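You operate a simulated robot arm through the tools that you are given. There is no shell and no other tool. Be economical: measure what you need, move in short steps, check, and stop when the job is done.

Carry out the task below with a simulated robot arm. There is one attempt and no reset: what you move stays moved.

JOB
Measure the bronze ring and sort it into the cell of its size.
Fine: it lies on the screen gauge, the cells are in the grey tray; leave the gauge wide open and switched off.
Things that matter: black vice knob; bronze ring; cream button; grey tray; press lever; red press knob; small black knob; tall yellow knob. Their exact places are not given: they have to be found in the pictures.

Only the result counts: the job must be done as asked and must still hold three seconds after the hand-in. Knocking over, shifting, dropping, spilling or breaking anything else fails it.

ROBOT AND FRAMES
A 6-joint arm with a fingered hand on a trunk, on a base that drives. Base frame: it is fixed to the floor where the robot stands at the start and does not move with it; the origin is under the middle of the robot, x ahead of it, y to its left, z up; the surface under the hand at the start is at about z = 860. Readings come in mm, degrees, newtons and seconds.
With the tool pointing down near the work surface it reaches from about 160 to 860 mm from the robot's upright axis, wherever it stands. Its first joint turns from -166.0 to 166.0 degrees. Places, roughly: black vice knob [300, 900, 900]; cream button [700, -100, 900]; grey tray [400, -300, 900]; press lever [500, 1400, 1300]; red press knob [300, 1400, 1200]; small black knob [300, -100, 900]; tall yellow knob [500, 600, 1000]. Payload 5 kg.
Tool frame: the origin (TCP) lies between the finger pads and is the grasp point; the fingertips stand 36 mm ahead of it; z points along the fingers, y is the line along which they close. The gripper opens to 120 mm. The gripper's body begins 42 mm behind the TCP. The gripper is a hand of 4 fingers: y runs from the thumb to the fingers, the wrist lies at [-19, -123, -211] in the tool frame, and closing takes about 1.5 s.
Orientation is that of the tool frame in the base frame, as a unit quaternion [x, y, z, w]. With the fingers straight down and the wrist toward the robot, the tool's x, y and z point along [0, 1, 0], [1, 0, 0] and [0, 0, -1] of the base frame.

CONTROLS
- The arm moves only by the tool arm_command. Its argument "targets" is a list of rows, each a list of 7 numbers: the shift along the tool's x, y, z in units of 40 mm (1.0 is 40 mm), then the turn, a rotation vector about the tool's x, y, z in units of 6 degrees (1.0 is 6 degrees), then the gripper command, from -1 (shut) to 1 (fully open), values between in proportion. In form: [[tx, ty, tz, wx, wy, wz, grip], ...]. A call has 1 to 20 rows; each row shifts and turns the commanded pose from where the row before left it, along the tool's axes as they then stand. A call with a number of a shift or a turn outside -1 to 1 is refused whole. Rows are played at 5 a second. More than 50 mm and 8.6 degrees between two rows, or a gripper value outside its range, and nothing of the call is played. A pose out of reach is approached as far as the arm can. The call stops where the force on the tool passes 40 N (or 10 N more than at its start, if that is more) or the arm is blocked; 0.2 s more then pass. Each finger travels about 45 mm/s and halts on what it meets, pressing with about 21 N; the grip force reading is that of the motor and also rises with nothing between the fingers. The clock runs only during rows and for 0.2 s after the last one: add rows that do not move to give the fingers time. The reply holds the time, the measured pose of the TCP, the force on the tool along the base axes, the opening and the grip force, in the units named above and with some noise, with the torque about the TCP (base axes, N m) and any sound that the robot's microphone picked up.
- Cameras (640 x 400 px; columns grow to the right, rows downward): "scene" is now at [87.5, 21, 1738.4]; the picture's right is [0.34, -0.94, 0.00], its down [-0.85, -0.31, -0.43] and it looks along [0.40, 0.15, -0.90] (base axes); focal length 284 px, centre (320, 200). "wrist" rides on the gripper at [73, -101, -142] in the tool frame; the picture's right is [-0.79, 0.29, -0.54], its down [-0.56, -0.70, 0.44] and it looks along [-0.25, 0.65, 0.71] (tool axes); focal length 280 px, centre (320, 200).
- capture(camera): a new picture of that camera. The clock stands still meanwhile.
- move_column(by): slides the trunk up (or, below 0, down) by that many mm; the arm and the scene camera ride with it, the base frame stays. It gives what a move gives, with no picture.
- base_move(legs): drives the robot by 1 to 6 legs, each [ahead, turn to the left] in mm and degrees, along the robot's own axes; the way and the turn of a leg run together, so that a leg with both is an arc; at most 1500 mm and 180 degrees a leg. The arm and the cameras ride along, it lands a little off, and it stops where it bumps. It gives what a move gives.
- set_grasp(shape): the hand has 4 fingers and takes this shape, open, in about a second: jaw (thumb against the fingers, like two jaws); tri (thumb and two fingers); tip (a fingertip pinch); poke (one finger out to press); point (the index stretched); flat (the hand flat); cup (the hand cupped); fist (a fist). The gripper value then closes the fingers along that shape, each until it touches; the sizes above hold for jaw. It gives what a move gives, with no picture.
- aim_head(pan, tilt): turns the head with the scene camera to pan (to the left, within 86 degrees either way) and tilt (down, from -29 to 69), counted from straight ahead of the robot. It gives what a move gives.
- measure_at(camera, pixels): there is no depth. For up to 12 entries [column, row, z] of the newest picture of that camera ("zoom" is the newest enlarged one), the place [x, y] in the base frame at which the ray of that pixel passes the height z, good to about 3 mm. The clock stands still meanwhile.
- inspect(camera, box): a new picture of the part [left, top, right, bottom] of that camera's present view, enlarged. The clock stands still meanwhile.
- close_job(): hands the job in; it is judged then, once.

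Work in short steps. Measure before you move; look again where a grasp or a placing could have gone wrong, and mend it. You have 80 turns and 60 pictures in all, those below and enlarged ones among them. Open the gripper and draw the arm clear of the work before you hand the job in, unless the task says otherwise; then end with one line.

The tools are called after "Emit:" as name(argument=value, ...) on one line, values as JSON. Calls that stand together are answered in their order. arm_command: Moves the arm, as the interface text tells. Its arguments: {"type":"object","properties":{"targets":{"type":"array"}},"required":["targets"]} The other tools are called the same way: move_column (by) slides the trunk up or down; set_grasp (shape) gives the hand a shape; base_move (legs) drives the base; aim_head (pan, tilt) turns the head that bears the scene camera; capture (camera) takes a picture; measure_at (camera, pixels) gives the place at which the rays of pixels pass given heights; inspect (camera, box) takes an enlarged picture of a part of a camera's view; close_job () hands the job in.

At the start:

```text
time_s: 0.0
eef_pos: [543.8, -65.5, 1169.1]
ee_rot: [0.707, 0.708, 0.0, -0.001]
contact_force: [-0.4, 0.7, -0.4]
ft_torque: [0.0, -0.01, 0.0]
opening: 119.8
gripper_force: 0.1
shape: jaw
trunk travel left (down, up): [-775.0, 65.0]
robot x, y, heading: [-2.6, -1.1, -0.1]
head pan, tilt: [20.1, 64.8]
```

scene: 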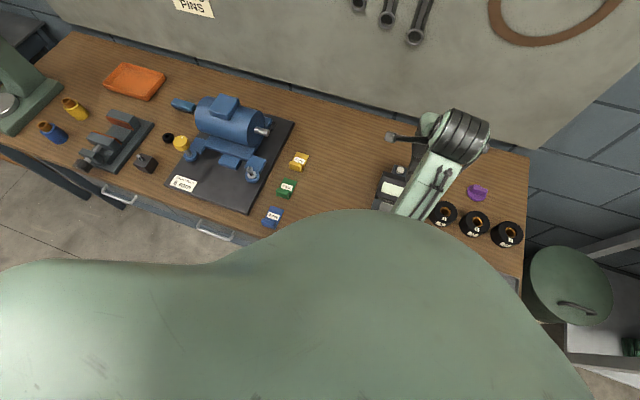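
wrist: 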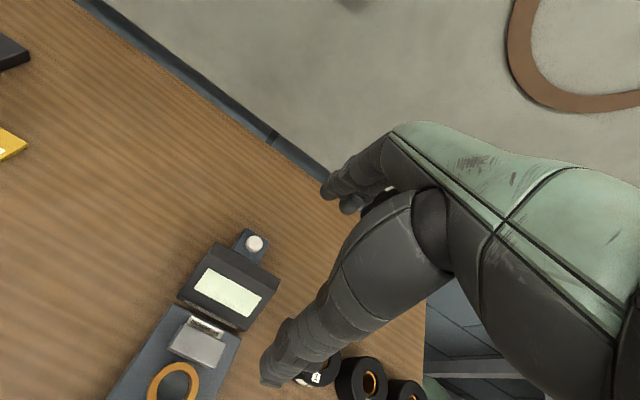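

The wrist view shows the gauge with the cream button (255,243), the screen and the ring (175,380). I turn the head to the right to see the gauge and tray from above.

Emit:
aim_head(pan=-25, tilt=50)

Emit:
capture(camera="scene")

```text
time_s: 1.1
eef_pos: [544.7, -64.5, 1169.2]
ee_rot: [0.706, 0.708, 0.0, -0.001]
contact_force: [-0.4, 0.0, -0.4]
ft_torque: [0.05, 0.02, 0.0]
opening: 119.4
gripper_force: 0.0
shape: jaw
trunk travel left (down, up): [-775.0, 65.0]
robot x, y, heading: [-1.8, -0.9, 0.1]
head pan, tilt: [-25.0, 50.0]
```

```text
57 pictures are left
```

scene: 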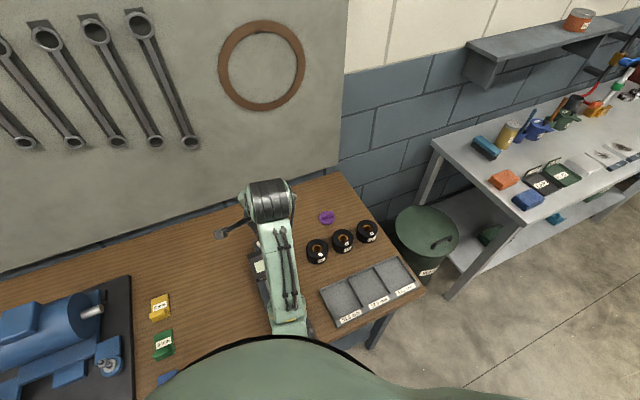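

The grey tray with three labels is at (368,292); the arm hides the gauge. I move the hand left and look again enlarged.

Emit:
arm_command(targets=[[1, 0, 0, 0, 0, 0, 1], [1, 0, 0, 0, 0, 0, 1], [1, 0, 0, 0, 0, 0, 1], [1, 0, 0, 0, 0, 0, 1], [1, 0, 0, 0, 0, 0, 1], [1, 0, 0, 0, 0, 0, 1], [0, 0, 0, 0, 0, 0, 1]])

Emit:
inspect(camera="scene", box=[220, 200, 440, 337])

Emit:
capture(camera="wrist")

```text
time_s: 2.7
eef_pos: [544.5, 174.0, 1169.8]
ee_rot: [0.707, 0.707, 0.001, 0.0]
contact_force: [0.1, -0.2, 1.2]
ft_torque: [-0.01, -0.02, -0.03]
opening: 119.7
gripper_force: 0.1
shape: jaw
trunk travel left (down, up): [-775.0, 65.0]
robot x, y, heading: [0.9, -1.8, 0.0]
head pan, tilt: [-25.0, 50.0]
```

```text
2.91 times, centred on (330, 268) of scene
```

zoom: 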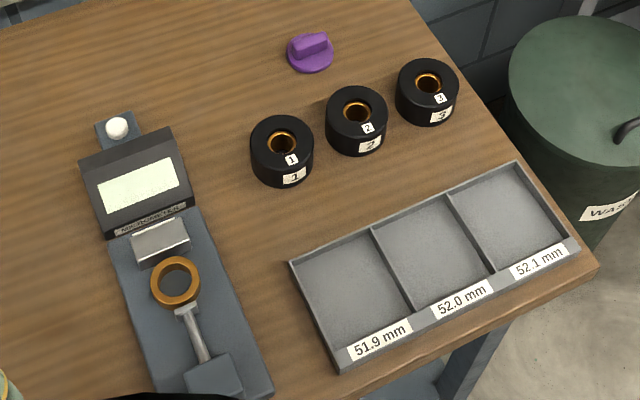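

```text
55 pictures are left
```

wrist: 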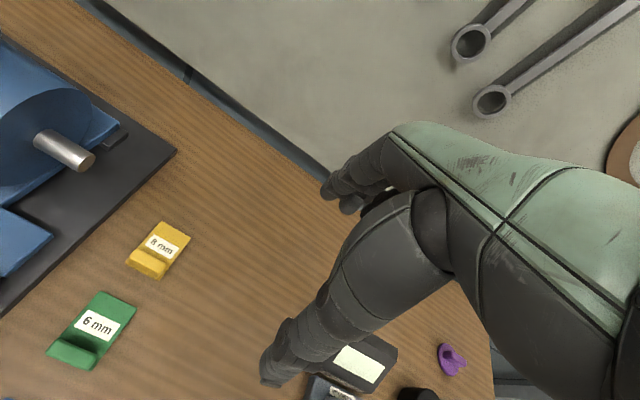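

The tray cells are 51.9, 52.0, 52.1; the gauge has anvil, ring and spindle. I tilt further to look for the small black knob at the near end.

Emit:
measure_at(camera="zoom", pixels=[[117, 128, 900], [175, 283, 880], [185, 312, 890], [208, 360, 890], [215, 375, 890], [160, 240, 890], [140, 185, 910], [350, 300, 865], [430, 255, 865], [508, 215, 865], [300, 260, 880], [345, 370, 880]])

Emit:
aim_head(pan=-25, tilt=69)

Emit:
capture(camera="scene")

```text
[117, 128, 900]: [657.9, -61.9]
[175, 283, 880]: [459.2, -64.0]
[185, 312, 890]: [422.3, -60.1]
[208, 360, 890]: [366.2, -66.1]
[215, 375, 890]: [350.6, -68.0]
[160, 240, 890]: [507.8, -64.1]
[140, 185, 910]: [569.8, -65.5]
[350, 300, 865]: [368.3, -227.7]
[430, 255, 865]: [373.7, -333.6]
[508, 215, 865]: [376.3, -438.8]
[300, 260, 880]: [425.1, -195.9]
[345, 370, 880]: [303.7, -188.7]
```

```text
time_s: 3.5
eef_pos: [544.1, 174.9, 1167.9]
ee_rot: [0.707, 0.708, -0.001, 0.001]
contact_force: [0.1, 0.1, -0.4]
ft_torque: [-0.01, -0.01, 0.04]
opening: 119.8
gripper_force: 0.0
shape: jaw
trunk travel left (down, up): [-775.0, 65.0]
robot x, y, heading: [5.0, -2.0, -0.1]
head pan, tilt: [-25.0, 68.8]
```

```text
54 pictures are left
```

scene: 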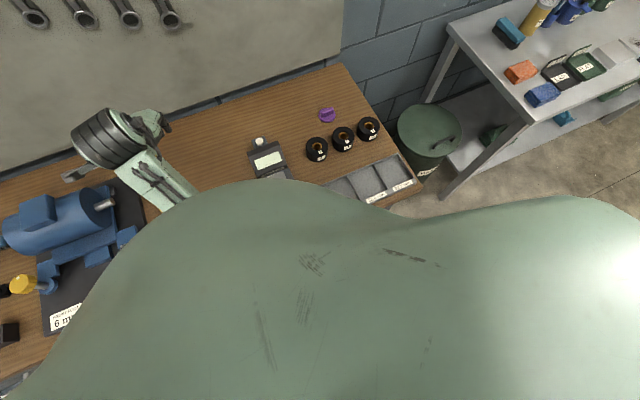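

The chest hides the near end. I back off 150 mm so that knob, ring, button and tray all come into view and remain in reach.

Emit:
base_move(legs=[[-150, 0]])

Emit:
aim_head(pan=-20, tilt=50)

Emit:
capture(camera="scene")

```text
time_s: 5.0
eef_pos: [394.6, 175.2, 1168.7]
ee_rot: [0.706, 0.708, 0.0, 0.0]
contact_force: [0.5, -0.3, 0.2]
ft_torque: [-0.02, 0.0, 0.02]
opening: 119.7
gripper_force: 0.0
shape: jaw
trunk travel left (down, up): [-775.0, 65.0]
robot x, y, heading: [-147.6, -0.4, 0.3]
head pan, tilt: [-25.0, 68.8]
```

```text
time_s: 5.8
eef_pos: [393.5, 174.9, 1170.6]
ee_rot: [0.706, 0.708, 0.0, 0.0]
contact_force: [0.2, 0.1, 0.9]
ft_torque: [-0.02, 0.01, -0.01]
opening: 119.8
gripper_force: 0.1
shape: jaw
trunk travel left (down, up): [-775.0, 65.0]
robot x, y, heading: [-152.0, -2.2, -0.2]
head pan, tilt: [-20.0, 50.0]
```

```text
53 pictures are left
```

scene: 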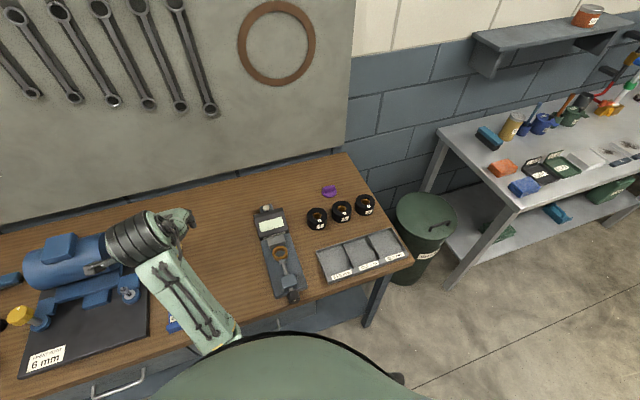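

Now the whole gauge is visible (255–305, 205–303), the knob near (292,295). I enlarge it.

Emit:
inspect(camera="scene", box=[220, 200, 360, 310])

Emit:
inspect(camera="scene", box=[250, 255, 330, 310])

```text
3.64 times, centred on (290, 255) of scene
```

zoom: 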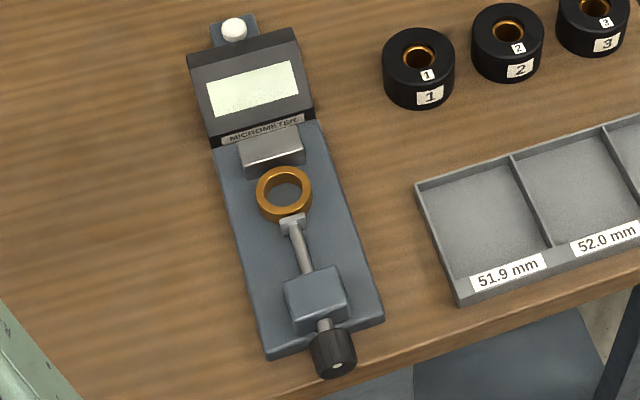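

```text
7.27 times, centred on (290, 282) of scene
```

zoom: 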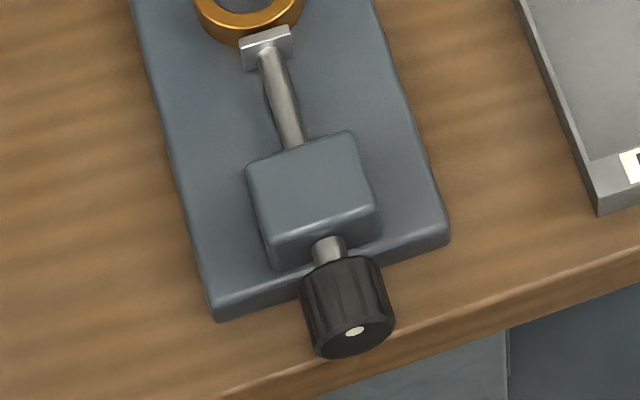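

I measure knob, table edge and gauge corners.

Emit:
measure_at(camera="zoom", pixels=[[330, 252, 890], [330, 252, 900], [347, 310, 890], [354, 332, 890], [304, 290, 890], [392, 300, 890], [330, 360, 860], [215, 320, 862], [448, 245, 862], [240, 50, 885], [290, 35, 885], [250, 10, 880]])

Emit:
aim_head(pan=-10, tilt=60)

Emit:
inspect(camera="scene", box=[220, 120, 380, 220])

```text
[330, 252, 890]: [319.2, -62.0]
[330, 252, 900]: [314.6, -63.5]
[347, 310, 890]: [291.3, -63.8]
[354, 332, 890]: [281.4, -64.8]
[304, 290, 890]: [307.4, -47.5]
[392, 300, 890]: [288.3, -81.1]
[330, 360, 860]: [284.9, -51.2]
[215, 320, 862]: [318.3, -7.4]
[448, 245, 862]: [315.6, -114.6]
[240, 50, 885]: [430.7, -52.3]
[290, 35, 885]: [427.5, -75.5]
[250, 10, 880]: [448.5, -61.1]
```

```text
time_s: 6.5
eef_pos: [393.6, 174.5, 1169.4]
ee_rot: [0.706, 0.708, 0.0, 0.0]
contact_force: [-0.7, 0.0, 0.6]
ft_torque: [0.0, 0.01, 0.02]
opening: 119.6
gripper_force: 0.1
shape: jaw
trunk travel left (down, up): [-775.0, 65.0]
robot x, y, heading: [-149.3, 1.0, -0.0]
head pan, tilt: [-10.0, 60.0]
```

```text
4.00 times, centred on (300, 170) of scene
```

zoom: 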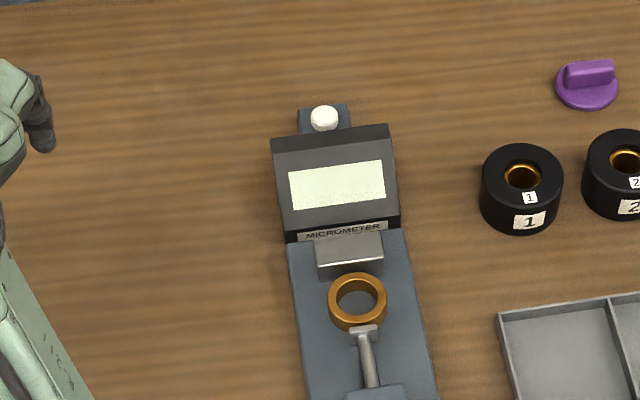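

Knob axis is about y=-64, x 285–312, Ø≈35, right at the table edge (x≈287). Before choosing a grasp I look at the hand in jaw and in tip shapes.

Emit:
aim_head(pan=20, tilt=45)

Emit:
inspect(camera="scene", box=[220, 150, 420, 275])

Emit:
set_grasp(shape="tip")

Emit:
inspect(camera="scene", box=[220, 150, 420, 275])

Emit:
capture(camera="wrist")

```text
time_s: 7.5
eef_pos: [394.3, 174.3, 1169.0]
ee_rot: [0.706, 0.708, 0.0, 0.0]
contact_force: [-0.2, 0.9, 0.0]
ft_torque: [-0.02, 0.01, 0.0]
opening: 119.5
gripper_force: 0.1
shape: jaw
trunk travel left (down, up): [-775.0, 65.0]
robot x, y, heading: [-149.9, -0.4, 0.1]
head pan, tilt: [20.0, 45.0]
```

```text
3.20 times, centred on (320, 212) of scene
```

zoom: 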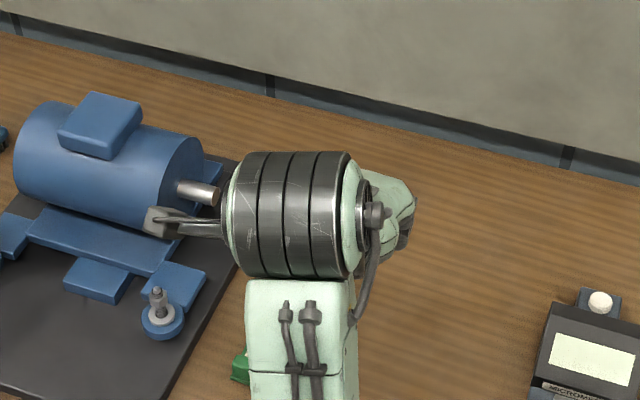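

```text
time_s: 8.4
eef_pos: [393.8, 175.5, 1169.0]
ee_rot: [0.706, 0.708, 0.0, 0.0]
contact_force: [-0.1, 0.7, -0.1]
ft_torque: [0.01, 0.01, 0.02]
opening: 119.8
gripper_force: 0.0
shape: tip
trunk travel left (down, up): [-775.0, 65.0]
robot x, y, heading: [-151.9, 1.5, 0.1]
head pan, tilt: [20.0, 45.0]
```

```text
3.20 times, centred on (320, 212) of scene
```

zoom: 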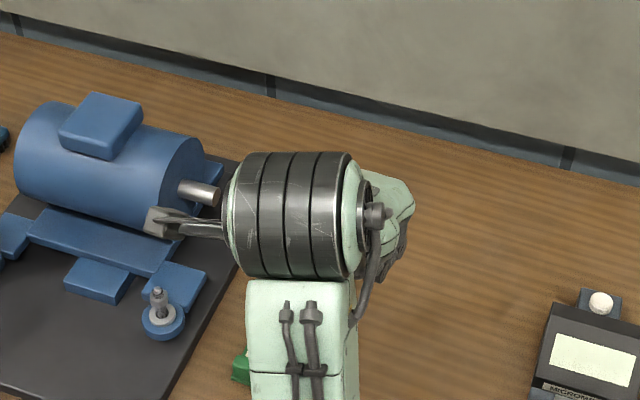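

```text
47 pictures are left
```

wrist: 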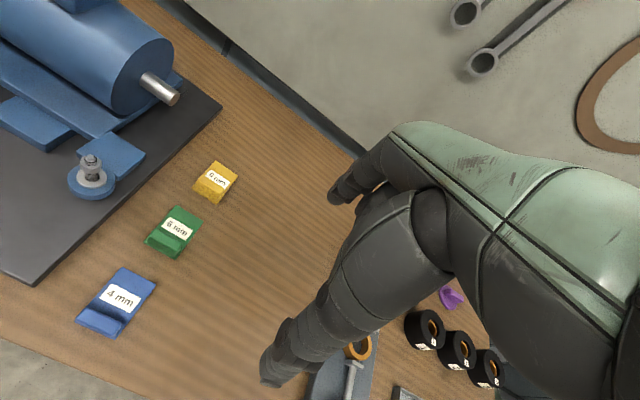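

Hand is human-like. I set poke and move over the button to see where the poking fingertip is.

Emit:
set_grasp(shape="poke")

Emit:
arm_command(targets=[[-0.74, 0.8, 0, 0, 0, 0, 1], [-0.74, 0.8, 0, 0, 0, 0, 1], [-0.74, 0.8, 0, 0, 0, 0, 1], [-0.74, 0.8, 0, 0, 0, 0, 1], [-0.74, 0.8, 0, 0, 0, 0, 1], [-0.74, 0.8, 0, 0, 0, 0, 1], [-0.74, 0.8, 0, 0, 0, 0, 1], [-0.74, 0.8, 0, 0, 0, 0, 1], [0, 0, 1, 0, 0, 0, 1], [0, 0, 1, 0, 0, 0, 1], [0, 0, 1, 0, 0, 0, 1], [0, 0, 1, 0, 0, 0, 1], [0, 0, 0, 0, 0, 0, 1]])

Emit:
capture(camera="wrist")

Emit:
aim_head(pan=-8, tilt=50)

Emit:
inspect(camera="scene", box=[220, 100, 420, 225])

```text
time_s: 9.3
eef_pos: [394.1, 175.6, 1170.4]
ee_rot: [0.707, 0.707, 0.0, 0.0]
contact_force: [0.1, 0.5, 0.3]
ft_torque: [0.02, -0.02, 0.0]
opening: 0.0
gripper_force: 0.0
shape: poke
trunk travel left (down, up): [-775.0, 65.0]
robot x, y, heading: [-145.9, -0.4, -0.0]
head pan, tilt: [20.0, 45.0]
```

```text
time_s: 12.1
eef_pos: [650.9, -60.9, 1010.1]
ee_rot: [0.706, 0.708, 0.0, 0.001]
contact_force: [-0.1, -0.3, -1.2]
ft_torque: [0.03, 0.01, 0.04]
opening: 0.1
gripper_force: 0.0
shape: poke
trunk travel left (down, up): [-775.0, 65.0]
robot x, y, heading: [-148.0, -1.4, 0.0]
head pan, tilt: [20.0, 45.0]
```

```text
46 pictures are left
```

wrist: 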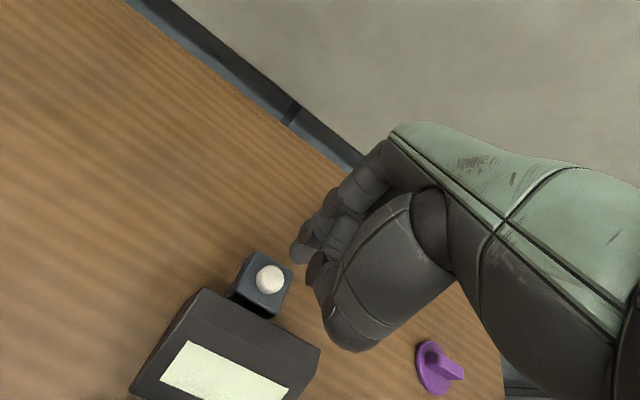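

```text
time_s: 13.0
eef_pos: [650.5, -63.0, 1010.6]
ee_rot: [0.706, 0.708, 0.0, 0.0]
contact_force: [0.5, 0.3, -0.9]
ft_torque: [0.01, -0.01, -0.02]
opening: 0.2
gripper_force: 0.0
shape: poke
trunk travel left (down, up): [-775.0, 65.0]
robot x, y, heading: [-150.7, -1.6, -0.0]
head pan, tilt: [-8.0, 50.0]
```

```text
3.20 times, centred on (320, 162) of scene
```

zoom: 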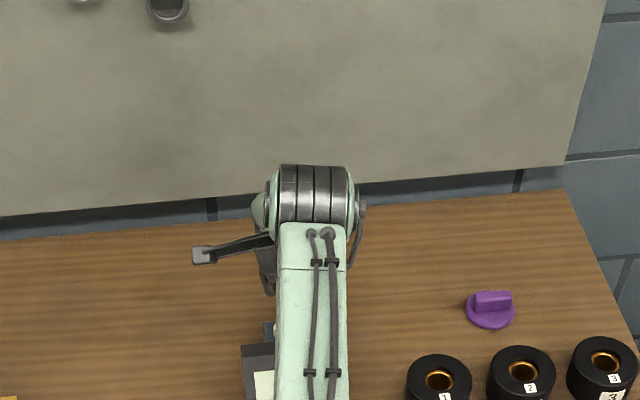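

The poking fingertip at about (297,263) agrees with the tool axis. I measure the button centre (269,279) in the wrist view.

Emit:
measure_at(camera="wrist", pixels=[[270, 277, 880], [270, 277, 890], [270, 277, 900], [270, 277, 910], [297, 264, 960], [297, 264, 970], [272, 312, 862], [262, 262, 880]])

```text
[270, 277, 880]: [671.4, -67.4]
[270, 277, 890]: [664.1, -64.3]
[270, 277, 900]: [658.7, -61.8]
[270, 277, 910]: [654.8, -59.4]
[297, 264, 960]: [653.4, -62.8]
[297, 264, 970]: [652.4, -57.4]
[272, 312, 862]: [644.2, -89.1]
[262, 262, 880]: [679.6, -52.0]
```

Button centre ≈ (658,-62,900), fingertip about 48 mm ahead of TCP. I align and descend gently until contact.

Emit:
arm_command(targets=[[0, 0.15, 0, 0, 0, 0, 1], [0, 0, 0.8, 0, 0, 0, 1], [0, 0, 0.3, 0, 0, 0, 1], [0, 0, 0.1, 0, 0, 0, 1], [0, 0, 0.1, 0, 0, 0, 1], [0, 0, 0.1, 0, 0, 0, 1]])

Emit:
capture(camera="wrist")

```text
time_s: 14.4
eef_pos: [655.1, -61.7, 953.6]
ee_rot: [0.706, 0.708, 0.0, 0.0]
contact_force: [0.6, -0.6, -0.4]
ft_torque: [-0.02, 0.01, 0.03]
opening: 0.1
gripper_force: 0.1
shape: poke
trunk travel left (down, up): [-775.0, 65.0]
robot x, y, heading: [-148.8, 3.5, 0.2]
head pan, tilt: [-8.0, 50.0]
```

```text
44 pictures are left
```

wrist: 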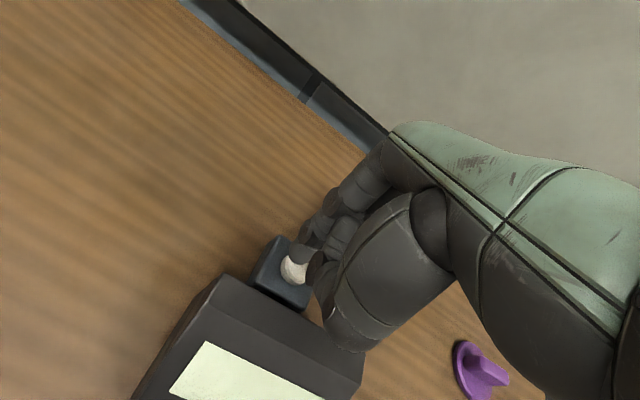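

The fingertip is almost over the button, no contact yet. I continue in 2–3 mm steps.

Emit:
arm_command(targets=[[0, 0, 0.1, 0, 0, 0, 1], [0, 0, 0.07, 0, 0, 0, 1], [0, 0, 0.07, 0, 0, 0, 1], [0, 0, 0.07, 0, 0, 0, 1]])

Emit:
inspect(camera="wrist", box=[150, 200, 390, 350])

```text
time_s: 15.4
eef_pos: [655.6, -62.3, 941.3]
ee_rot: [0.707, 0.708, 0.0, 0.0]
contact_force: [-0.2, -0.9, -0.8]
ft_torque: [-0.03, 0.0, -0.01]
opening: 0.0
gripper_force: 0.1
shape: poke
trunk travel left (down, up): [-775.0, 65.0]
robot x, y, heading: [-150.5, 4.4, 0.2]
head pan, tilt: [-8.0, 50.0]
```

```text
2.67 times, centred on (270, 275) of wrist
```

zoom: 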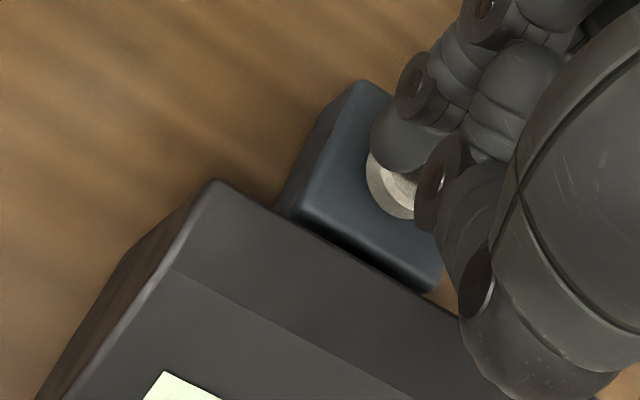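

The fingertip hides the button's far half and is still just above it. I continue down.

Emit:
arm_command(targets=[[0, 0, 0.07, 0, 0, 0, 1], [0, 0, 0.07, 0, 0, 0, 1], [0, 0, 0.07, 0, 0, 0, 1], [0, 0, 0, 0, 0, 0, 1]])

Emit:
capture(camera="wrist")

```text
time_s: 16.4
eef_pos: [655.9, -62.5, 932.6]
ee_rot: [0.707, 0.708, 0.001, 0.001]
contact_force: [-1.4, 0.5, 2.3]
ft_torque: [0.0, 0.01, -0.01]
opening: 0.0
gripper_force: 0.1
shape: poke
trunk travel left (down, up): [-775.0, 65.0]
robot x, y, heading: [-148.5, 2.3, -0.1]
head pan, tilt: [-8.0, 50.0]
heard: click
```

```text
42 pictures are left
```

wrist: 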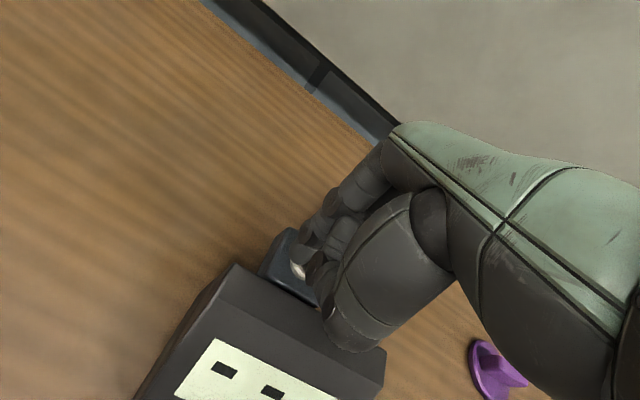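

Click: the gauge is on (screen shows dashes); press height was TCP z≈933. I lift, pull back, and drive back 200 mm to gain room for a horizontal grasp of the knob.

Emit:
arm_command(targets=[[0, 0, -1, 0, 0, 0, 1], [0, 0, -1, 0, 0, 0, 1], [0, 0, -1, 0, 0, 0, 1], [0, 0, -1, 0, 0, 0, 1], [0, -1, 0, 0, 0, 0, 1], [0, -1, 0, 0, 0, 0, 1], [0, -1, 0, 0, 0, 0, 1], [0, -1, 0, 0, 0, 0, 1], [0, -1, 0, 0, 0, 0, 1]])

Emit:
base_move(legs=[[-200, 0]])

Emit:
set_grasp(shape="tip")

Emit:
arm_command(targets=[[0, 0, 0, -1, 0, 0, 1], [0, 0, 0, -1, 0, 0, 1], [0, 0, 0, -1, 0, 0, 1], [0, 0, 0, -1, 0, 0, 1], [0, 0, 0, -1, 0, 0, 1], [0, 0, 0, -1, 0, 0, 1], [0, 0, 0, -1, 0, 0, 1], [0, 0, 0, -1, 0, 0, 1], [0, 0, 0, -1, 0, 0, 1], [0, 0, 0, -1, 0, 0, 1], [0, 0, 0, -1, 0, 0, 1], [0, 0, 0, -1, 0, 0, 1], [0, 0, 0, -1, 0, 0, 1], [0, 0, 0, -1, 0, 0, 1], [0, 0, 0, -1, 0, 0, 1], [0, 0, 0, 0, 0, 0, 1], [0, 0, 0, 0, 0, 0, 1]])

Emit:
capture(camera="scene")

```text
time_s: 18.4
eef_pos: [455.4, -60.4, 1095.6]
ee_rot: [0.707, 0.707, 0.001, 0.0]
contact_force: [0.0, 0.1, -0.4]
ft_torque: [0.01, -0.01, 0.0]
opening: 0.0
gripper_force: 0.0
shape: poke
trunk travel left (down, up): [-775.0, 65.0]
robot x, y, heading: [-149.6, 0.7, 0.1]
head pan, tilt: [-8.0, 50.0]
```

```text
time_s: 20.1
eef_pos: [257.4, -59.9, 1093.9]
ee_rot: [0.705, 0.709, 0.0, 0.001]
contact_force: [0.9, 0.1, 0.6]
ft_torque: [-0.02, 0.02, 0.0]
opening: 0.2
gripper_force: 0.0
shape: poke
trunk travel left (down, up): [-775.0, 65.0]
robot x, y, heading: [-348.6, 2.1, 0.4]
head pan, tilt: [-8.0, 50.0]
```

```text
time_s: 21.0
eef_pos: [256.6, -59.6, 1094.4]
ee_rot: [0.706, 0.708, 0.0, 0.0]
contact_force: [0.6, -0.6, 0.7]
ft_torque: [0.01, 0.01, 0.03]
opening: 120.0
gripper_force: 0.0
shape: tip
trunk travel left (down, up): [-775.0, 65.0]
robot x, y, heading: [-348.1, 1.0, 0.3]
head pan, tilt: [-8.0, 50.0]
```

```text
time_s: 24.6
eef_pos: [256.2, -61.4, 1094.6]
ee_rot: [0.496, 0.505, 0.501, 0.498]
contact_force: [-0.1, -0.1, 0.6]
ft_torque: [-0.01, 0.0, 0.04]
opening: 119.9
gripper_force: 0.0
shape: tip
trunk travel left (down, up): [-775.0, 65.0]
robot x, y, heading: [-351.9, -2.7, 0.2]
head pan, tilt: [-8.0, 50.0]
```

```text
41 pictures are left
```

scene: 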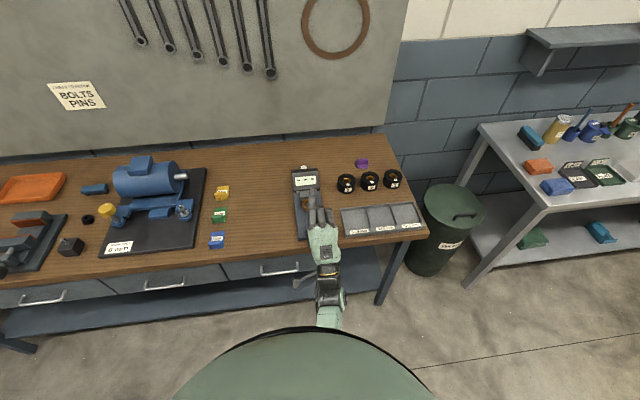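

The hand is horizontal. I enlarge to see its fingers in tip shape.

Emit:
inspect(camera="scene", box=[270, 160, 366, 220])

Emit:
capture(camera="wrist")

```text
6.67 times, centred on (318, 190) of scene
```

zoom: 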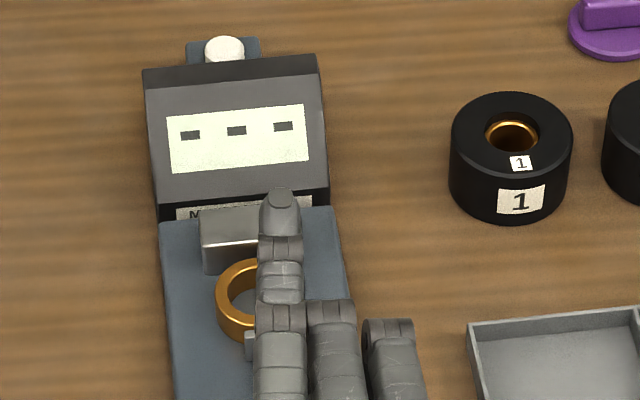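

```text
39 pictures are left
```

wrist: 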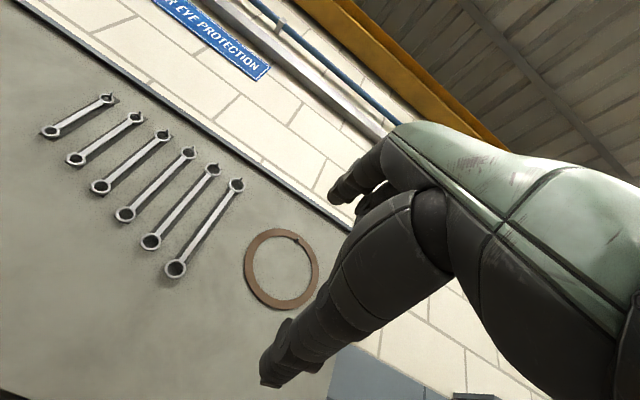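

Index and thumb pinch with the other fingers curled back – suitable. I shift the hand aside to the right to measure the knob's height from this second viewpoint.

Emit:
arm_command(targets=[[-1, 0, -1, 0, 0, 0, 1], [-1, 0, -1, 0, 0, 0, 1], [-1, 0, 0, 0, 0, 0, 1], [0, 0, 0, 0, 0, 0, 1]])

Emit:
inspect(camera="scene", box=[270, 210, 350, 260])

```text
refused: row 1 steps farther than a row can; nothing moved
```

```text
8.00 times, centred on (310, 235) of scene
```

zoom: 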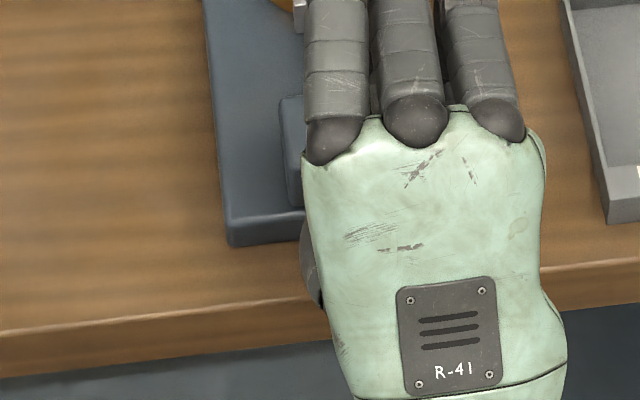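

The row was too long; smaller rows.

Emit:
arm_command(targets=[[0, 0, -1, 0, 0, 0, 1], [0, 0, -1, 0, 0, 0, 1], [-1, 0, 0, 0, 0, 0, 1], [-1, 0, 0, 0, 0, 0, 1], [-1, 0, 0, 0, 0, 0, 1], [0, 0, 0, 0, 0, 0, 1]])

Emit:
inspect(camera="scene", box=[270, 190, 366, 250])

```text
time_s: 26.0
eef_pos: [175.6, -179.4, 1095.4]
ee_rot: [0.498, 0.501, 0.501, 0.5]
contact_force: [0.7, -0.5, 0.3]
ft_torque: [0.0, 0.01, 0.0]
opening: 119.8
gripper_force: 0.1
shape: tip
trunk travel left (down, up): [-775.0, 65.0]
robot x, y, heading: [-350.7, -1.2, -0.2]
head pan, tilt: [-8.0, 50.0]
```

```text
6.67 times, centred on (318, 220) of scene
```

zoom: 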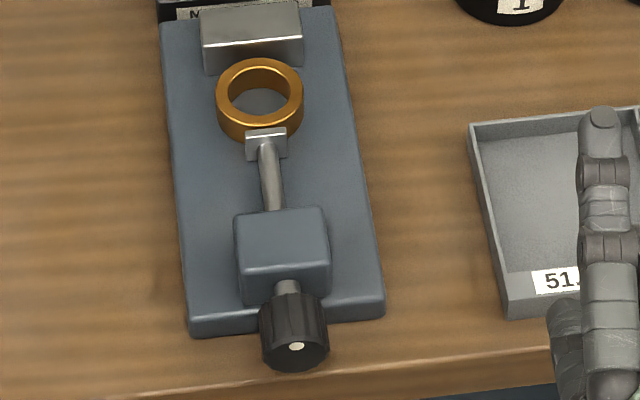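

The dot at (297,346) marks the centre of the knob's end face; I measure it at several heights.

Emit:
measure_at(camera="zoom", pixels=[[297, 346, 870], [297, 346, 880], [297, 346, 890], [297, 346, 900], [260, 345, 890], [328, 345, 890], [292, 305, 900], [287, 290, 890], [245, 150, 890], [288, 147, 890], [205, 50, 885], [300, 40, 885]])

```text
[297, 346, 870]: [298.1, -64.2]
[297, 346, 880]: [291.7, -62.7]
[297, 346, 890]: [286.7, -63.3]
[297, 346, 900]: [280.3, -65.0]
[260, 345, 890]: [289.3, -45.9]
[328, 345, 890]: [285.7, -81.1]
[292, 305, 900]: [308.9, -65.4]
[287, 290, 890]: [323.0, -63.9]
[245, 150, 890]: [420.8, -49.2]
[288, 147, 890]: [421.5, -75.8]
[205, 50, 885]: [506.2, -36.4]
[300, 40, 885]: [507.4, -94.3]
```

Two scene views don't fix the height well. I lower the hand in front of the table edge, pitch it so the wrist camera looks level at the knob end-on.

Emit:
arm_command(targets=[[1, 0, 0, 0, 0, 0, 1], [1, 0, 0, 0, 0, 0, 1], [0, -1, 0, 0, 0, 0, 1], [0, -1, 0, 0, 0, 0, 1], [0, -1, 0, 0, 0, 0, 1], [0, -1, 0, 0, 0, 0, 1], [0, 0, 0, 1, 0, 0, 1], [0, 0, 0, 1, 0, 0, 1], [0, 0, 0, 1, 0, 0, 1], [0, 0, 0, 1, 0, 0, 1], [0, 0, 0, 1, 0, 0, 1], [0, 0, 0, 1, 0, 0, 1], [0, 0, 0, 1, 0, 0, 1], [0, 0, 0, 0, 0, 0, 1]])

Emit:
capture(camera="wrist")

```text
time_s: 29.0
eef_pos: [177.6, -99.9, 933.3]
ee_rot: [0.645, 0.646, 0.288, 0.288]
contact_force: [-0.2, 0.2, -1.0]
ft_torque: [0.02, 0.0, -0.02]
opening: 119.8
gripper_force: 0.0
shape: tip
trunk travel left (down, up): [-775.0, 65.0]
robot x, y, heading: [-354.0, -3.1, 0.1]
head pan, tilt: [-8.0, 50.0]
```

```text
36 pictures are left
```

wrist: 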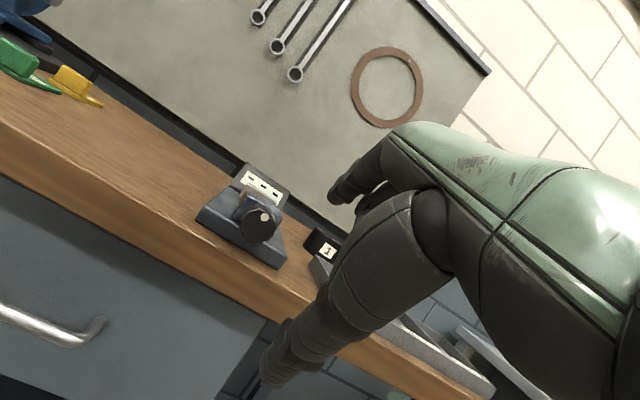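

The knob is seen end-on at about (259,225). I enlarge and measure at several heights; the one giving x≈284 is right.

Emit:
inspect(camera="wrist", box=[190, 150, 318, 280])

Emit:
measure_at(camera="wrist", pixels=[[259, 226, 880], [259, 226, 885], [259, 226, 890], [259, 226, 895], [259, 226, 900]])

```text
3.08 times, centred on (254, 215) of wrist
```

zoom: 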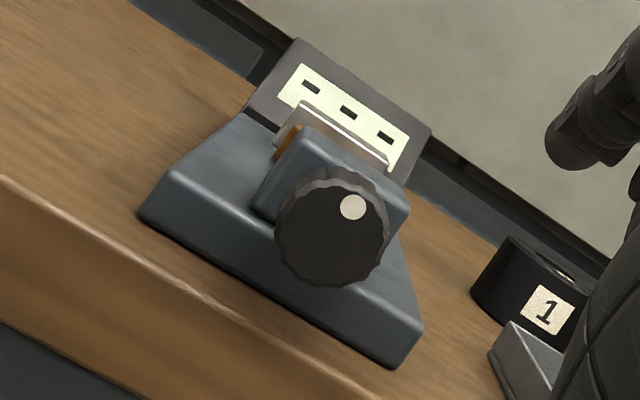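

```text
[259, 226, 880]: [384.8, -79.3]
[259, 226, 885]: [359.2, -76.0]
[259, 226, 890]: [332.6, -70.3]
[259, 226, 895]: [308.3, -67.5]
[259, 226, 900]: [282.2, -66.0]
```

The white dot is an angle mark (now at about 12–1 o'clock); knob axis ≈ (y −65, z 902), face at x≈273. I level the hand, align with the axis, roll −60° and check.

Emit:
arm_command(targets=[[0, 0, 0, -1, 0, 0, 1], [0, 0, 0, -1, 0, 0, 1], [0, 0, 0, -1, 0, 0, 1], [0, 0, 0, -1, 0, 0, 1], [0, 0, 0, -1, 0, 0, 1], [0, 0, 0, -1, 0, 0, 1], [0, 0, 0, -1, 0, 0, 1], [0.875, 0, 0, 0, 0, 0, 1], [0, -0.78, 0, 0, 0, 0, 1], [0, 0, 0, 0, 0, -1, 1], [0, 0, 0, 0, 0, -1, 1], [0, 0, 0, 0, 0, -1, 1], [0, 0, 0, 0, 0, -1, 1], [0, 0, 0, 0, 0, -1, 1], [0, 0, 0, 0, 0, -1, 1], [0, 0, 0, 0, 0, -1, 1], [0, 0, 0, 0, 0, -1, 1], [0, 0, 0, 0, 0, -1, 1], [0, 0, 0, 0, 0, -1, 1], [0, 0, 0, 0, 0, 0, 1]])

Emit:
inspect(camera="scene", box=[260, 190, 372, 260])

Emit:
capture(camera="wrist")

```text
time_s: 33.2
eef_pos: [142.7, -102.2, 1004.2]
ee_rot: [0.181, 0.685, 0.184, 0.681]
contact_force: [-0.8, 0.1, 0.3]
ft_torque: [-0.01, -0.01, 0.02]
opening: 119.8
gripper_force: 0.1
shape: tip
out of reach, approached as far as the arm can: row 9, 11, 12, 13, 14, 15, 16, 17, 18, 19
trunk travel left (down, up): [-775.0, 65.0]
robot x, y, heading: [-348.8, -0.8, 0.3]
head pan, tilt: [-8.0, 50.0]
```

```text
5.71 times, centred on (316, 225) of scene
```

zoom: 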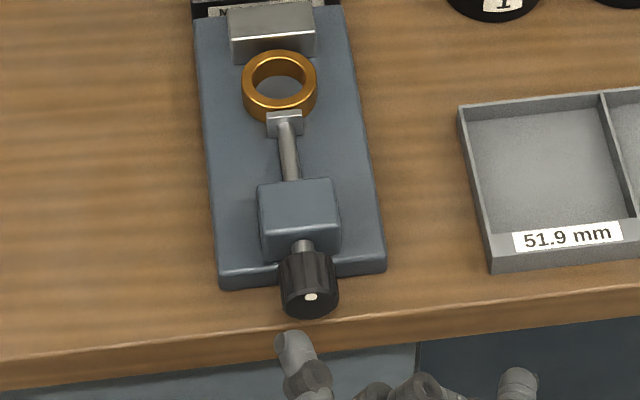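

```text
33 pictures are left
```

wrist: 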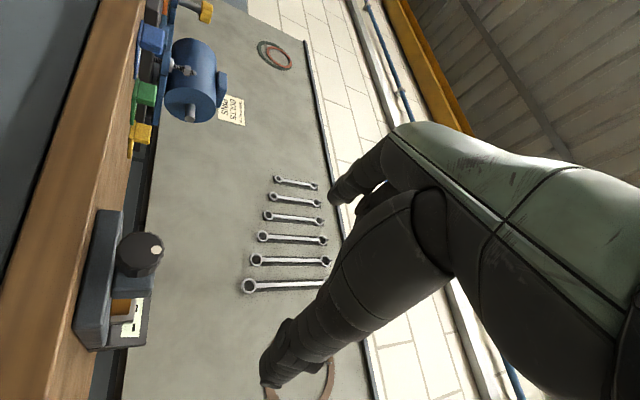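

The pose is out of reach at this height. I raise the hand 160 mm and lower the trunk by 260 mm for a better posture.

Emit:
arm_command(targets=[[-0.87, 0.5, 0, 0, 0, 0, 1], [-0.87, 0.5, 0, 0, 0, 0, 1], [-0.87, 0.5, 0, 0, 0, 0, 1], [-0.87, 0.5, 0, 0, 0, 0, 1], [0, 0, 0, 0, 0, 0, 1]])

Emit:
move_column(by=-260)

```text
time_s: 34.4
eef_pos: [143.8, -102.0, 1163.2]
ee_rot: [0.182, 0.683, 0.185, 0.683]
contact_force: [-0.5, 0.4, -1.2]
ft_torque: [-0.01, 0.02, -0.02]
opening: 120.3
gripper_force: 0.1
shape: tip
trunk travel left (down, up): [-775.0, 65.0]
robot x, y, heading: [-348.3, -0.3, 0.0]
head pan, tilt: [-8.0, 50.0]
```

```text
time_s: 37.1
eef_pos: [142.7, -103.2, 903.8]
ee_rot: [0.182, 0.683, 0.185, 0.682]
contact_force: [0.2, 0.3, -0.1]
ft_torque: [0.03, -0.01, 0.01]
opening: 120.0
gripper_force: 0.0
shape: tip
trunk travel left (down, up): [-515.0, 325.0]
robot x, y, heading: [-350.4, -1.2, 0.2]
head pan, tilt: [-8.0, 50.0]
```

Now aligned in height. I shift to the knob axis (y −65) and forward to x≈213, then look.

Emit:
arm_command(targets=[[0.5, 0.8, 0, 0, 0, 0, 1], [0, 0, 0.9, 0, 0, 0, 1], [0, 0, 0.85, 0, 0, 0, 1], [0, 0, 0, 0, 0, 0, 1]])

Emit:
capture(camera="scene")

Emit:
capture(camera="wrist")

```text
time_s: 38.1
eef_pos: [211.3, -62.9, 903.4]
ee_rot: [0.182, 0.683, 0.184, 0.683]
contact_force: [0.9, 0.1, -0.2]
ft_torque: [0.03, -0.01, 0.02]
opening: 120.0
gripper_force: 0.1
shape: tip
trunk travel left (down, up): [-515.0, 325.0]
robot x, y, heading: [-350.1, 0.7, 0.2]
head pan, tilt: [-8.0, 50.0]
```

```text
32 pictures are left
```

scene: 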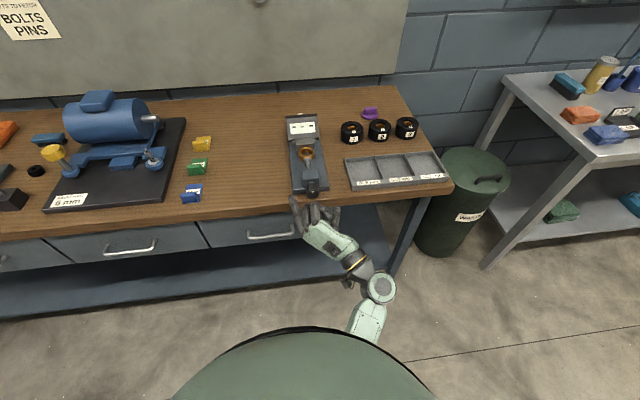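

```text
31 pictures are left
```

wrist: 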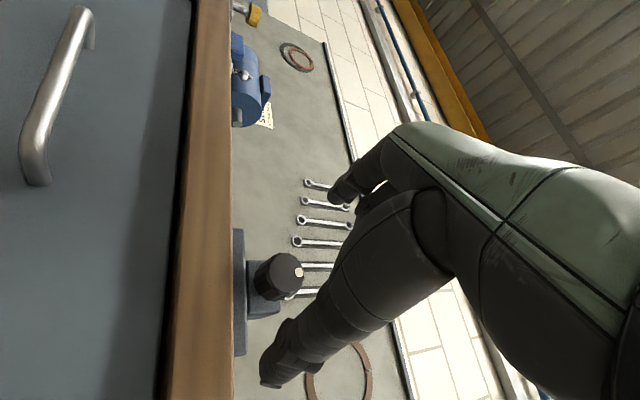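

I enlarge the wrist view to refine the face centre and solve for height against x≈275.

Emit:
inspect(camera="wrist", box=[230, 230, 326, 320])

Emit:
measure_at(camera="wrist", pixels=[[279, 275, 890], [279, 275, 895], [279, 275, 900], [279, 275, 905]])

Emit:
inspect(camera="scene", box=[270, 160, 350, 210])

```text
4.44 times, centred on (278, 275) of wrist
```

zoom: 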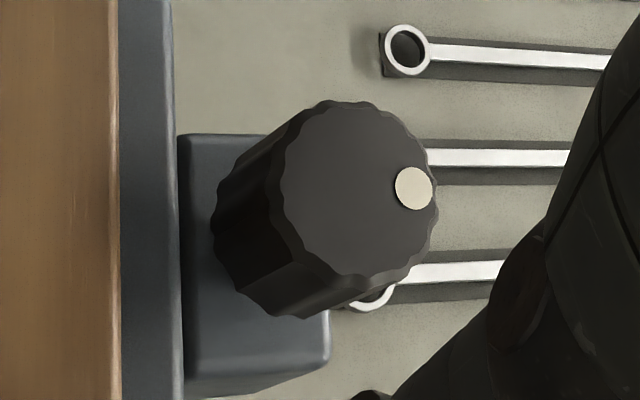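

```text
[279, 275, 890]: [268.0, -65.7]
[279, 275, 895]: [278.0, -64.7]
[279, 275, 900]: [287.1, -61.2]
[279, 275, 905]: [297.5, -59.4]
```

```text
8.00 times, centred on (310, 185) of scene
```

zoom: 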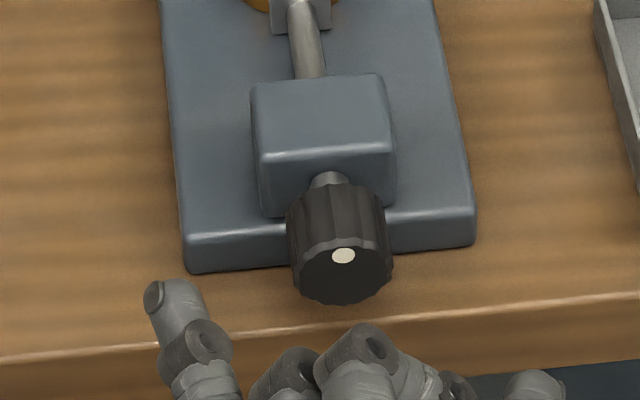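

Refined axis: y≈−64, z≈899, face x≈278, Ø≈30 mm. I measure the index tip, drop 4 mm and advance to x≈250.

Emit:
measure_at(camera="zoom", pixels=[[165, 290, 925], [165, 290, 935], [343, 255, 910], [340, 275, 899]])

Emit:
arm_command(targets=[[0.087, -0.05, 0.5, 0, 0, 0, 1], [0, 0, 0.5, 0, 0, 0, 1], [0, 0, 0, 0, 0, 0, 1]])

Emit:
inspect(camera="scene", box=[270, 160, 350, 210])

```text
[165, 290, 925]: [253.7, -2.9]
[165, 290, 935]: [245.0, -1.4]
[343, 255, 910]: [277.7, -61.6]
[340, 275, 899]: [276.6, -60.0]
```

```text
time_s: 38.9
eef_pos: [252.5, -64.5, 899.1]
ee_rot: [0.182, 0.683, 0.184, 0.683]
contact_force: [-3.8, 1.0, 0.1]
ft_torque: [0.0, 0.15, -0.26]
opening: 119.8
gripper_force: 0.1
shape: tip
trunk travel left (down, up): [-515.0, 325.0]
robot x, y, heading: [-350.5, 1.3, -0.1]
head pan, tilt: [-8.0, 50.0]
```

```text
8.00 times, centred on (310, 185) of scene
```

zoom: 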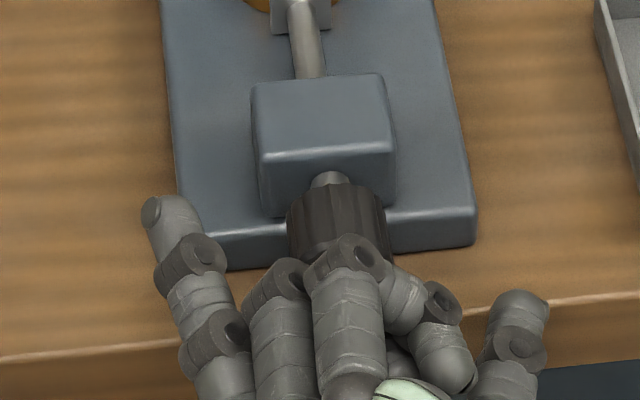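

A light touch (−3.8 N): a curled finger meets the knob face. The index tip already overlaps the knob, so I back off 2 mm and close.

Emit:
arm_command(targets=[[0, 0, -0.06, 0, 0, 0, 1], [0, 0, 0, 0, 0, 0, -1], [0, 0, 0, 0, 0, 0, -1], [0, 0, 0, 0, 0, 0, -1], [0, 0, 0, 0, 0, 0, -1], [0, 0, 0, 0, 0, 0, -1], [0, 0, 0, 0, 0, 0, -1], [0, 0, 0, 0, 0, 0, -1], [0, 0, 0, 0, 0, 0, -1]])

Emit:
inspect(camera="scene", box=[270, 160, 350, 210])

```text
time_s: 40.9
eef_pos: [248.3, -59.2, 900.4]
ee_rot: [0.177, 0.683, 0.185, 0.684]
contact_force: [-10.0, 26.9, 11.5]
ft_torque: [0.01, -0.48, 1.03]
opening: 18.5
gripper_force: 21.4
shape: tip
trunk travel left (down, up): [-515.0, 325.0]
robot x, y, heading: [-350.9, 4.0, 0.3]
head pan, tilt: [-8.0, 50.0]
```

```text
8.00 times, centred on (310, 185) of scene
```

zoom: 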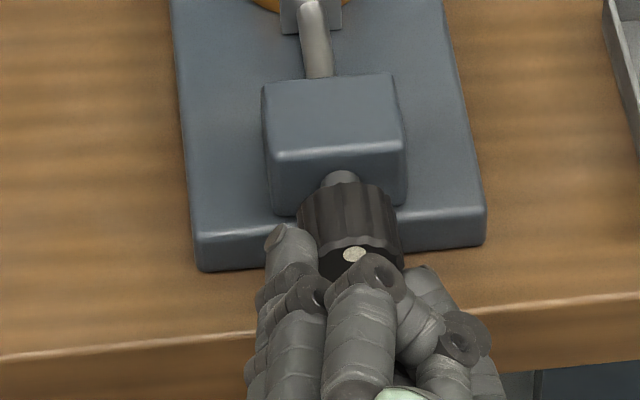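

Only the index presses (+27 N in y), the thumb doesn't oppose properly. I open, back off and try the tri shape (thumb and two fingers).

Emit:
arm_command(targets=[[0, 0, 0, 0, 0, 0, 1], [0, 0, 0, 0, 0, 0, 1], [0, 0, 0, 0, 0, 0, 1], [0, 0, 0, 0, 0, 0, 1], [0, 0, 0, 0, 0, 0, 1], [0, 0, 0, 0, 0, 0, 1], [0, 0, -0.6, 0, 0, 0, 1], [0, 0, -0.6, 0, 0, 0, 1], [0, 0, 0, 0, 0, 0, 1]])

Emit:
set_grasp(shape="tri")

Emit:
inspect(camera="scene", box=[262, 160, 358, 220])

Emit:
arm_command(targets=[[0, 0, 0, 0, 0, 0, -0.5], [0, 0, 0, 0, 0, 0, -0.5], [0, 0, 0, 0, 0, 0, -0.5], [0, 0, 0, 0, 0, 0, -0.5], [0, 0, 0, 0, 0, 0, -0.5], [0, 0, 0, 0, 0, 0, -0.5], [0, 0, 0, 0, 0, 0, -0.5], [0, 0, 0, 0, 0, 0, -0.5]])

Emit:
inspect(camera="scene", box=[262, 160, 358, 220])

```text
time_s: 42.9
eef_pos: [201.6, -64.4, 899.2]
ee_rot: [0.182, 0.683, 0.184, 0.683]
contact_force: [0.1, 0.2, 0.4]
ft_torque: [0.0, -0.02, -0.02]
opening: 119.6
gripper_force: 0.1
shape: tip
trunk travel left (down, up): [-515.0, 325.0]
robot x, y, heading: [-349.3, 0.3, 0.2]
head pan, tilt: [-8.0, 50.0]
```

```text
time_s: 43.8
eef_pos: [202.0, -65.1, 897.8]
ee_rot: [0.182, 0.683, 0.184, 0.683]
contact_force: [-0.1, 0.6, 0.4]
ft_torque: [-0.02, 0.01, -0.02]
opening: 119.6
gripper_force: 0.1
shape: tri
trunk travel left (down, up): [-515.0, 325.0]
robot x, y, heading: [-350.3, -0.2, 0.3]
head pan, tilt: [-8.0, 50.0]
```

```text
6.67 times, centred on (310, 190) of scene
```

zoom: 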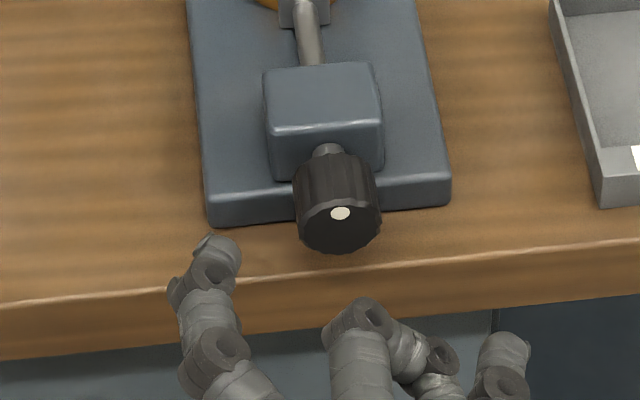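

```text
time_s: 45.6
eef_pos: [202.9, -64.3, 898.9]
ee_rot: [0.182, 0.683, 0.185, 0.682]
contact_force: [-0.5, -0.3, 1.1]
ft_torque: [0.0, 0.0, 0.01]
opening: 30.4
gripper_force: 0.1
shape: tri
trunk travel left (down, up): [-515.0, 325.0]
robot x, y, heading: [-347.7, -3.0, 0.2]
head pan, tilt: [-8.0, 50.0]
```

```text
6.67 times, centred on (310, 190) of scene
```

zoom: 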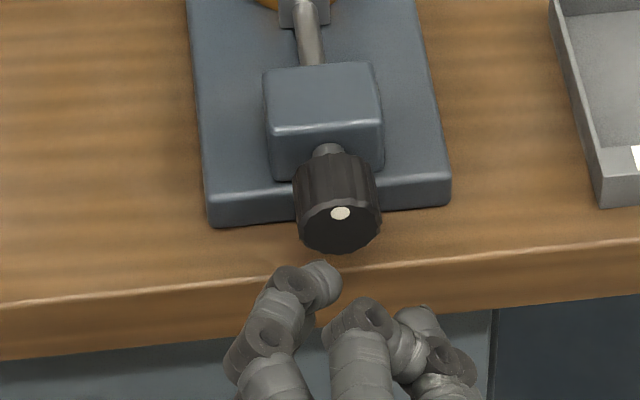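

Tri closes with index/middle against thumb around the tool axis. I reopen, advance to x≈256 and close on the knob.

Emit:
arm_command(targets=[[0, 0, 0, 0, 0, 0, 0.2], [0, 0, 0, 0, 0, 0, 0.2], [0, 0, 0, 0, 0, 0, 0.2], [0, 0, 0.7, 0, 0, 0, 0.2], [0, 0, 0.65, 0, 0, 0, 0.2], [0, 0, 0, 0, 0, 0, 0.2], [0, 0, 0, 0, 0, 0, -1], [0, 0, 0, 0, 0, 0, -1], [0, 0, 0, 0, 0, 0, -1], [0, 0, 0, 0, 0, 0, -1], [0, 0, 0, 0, 0, 0, -1], [0, 0, 0, 0, 0, 0, -1]])

Emit:
inspect(camera="scene", box=[262, 160, 358, 220])

```text
time_s: 48.2
eef_pos: [255.6, -64.3, 898.2]
ee_rot: [0.182, 0.683, 0.184, 0.683]
contact_force: [1.0, 0.4, 0.2]
ft_torque: [-0.07, -0.02, 0.0]
opening: 28.4
gripper_force: 20.9
shape: tri
trunk travel left (down, up): [-515.0, 325.0]
robot x, y, heading: [-347.7, 1.1, 0.3]
head pan, tilt: [-8.0, 50.0]
```

```text
6.67 times, centred on (310, 190) of scene
```

zoom: 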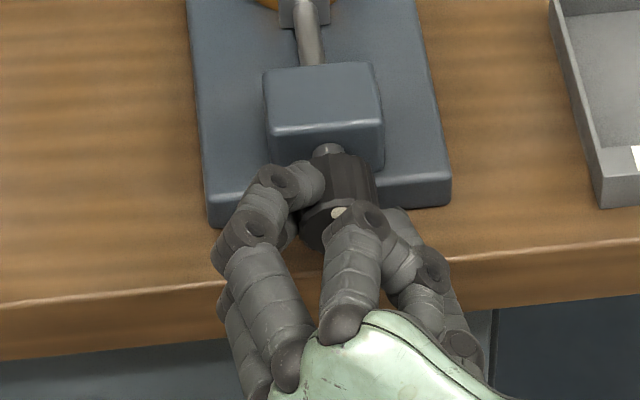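

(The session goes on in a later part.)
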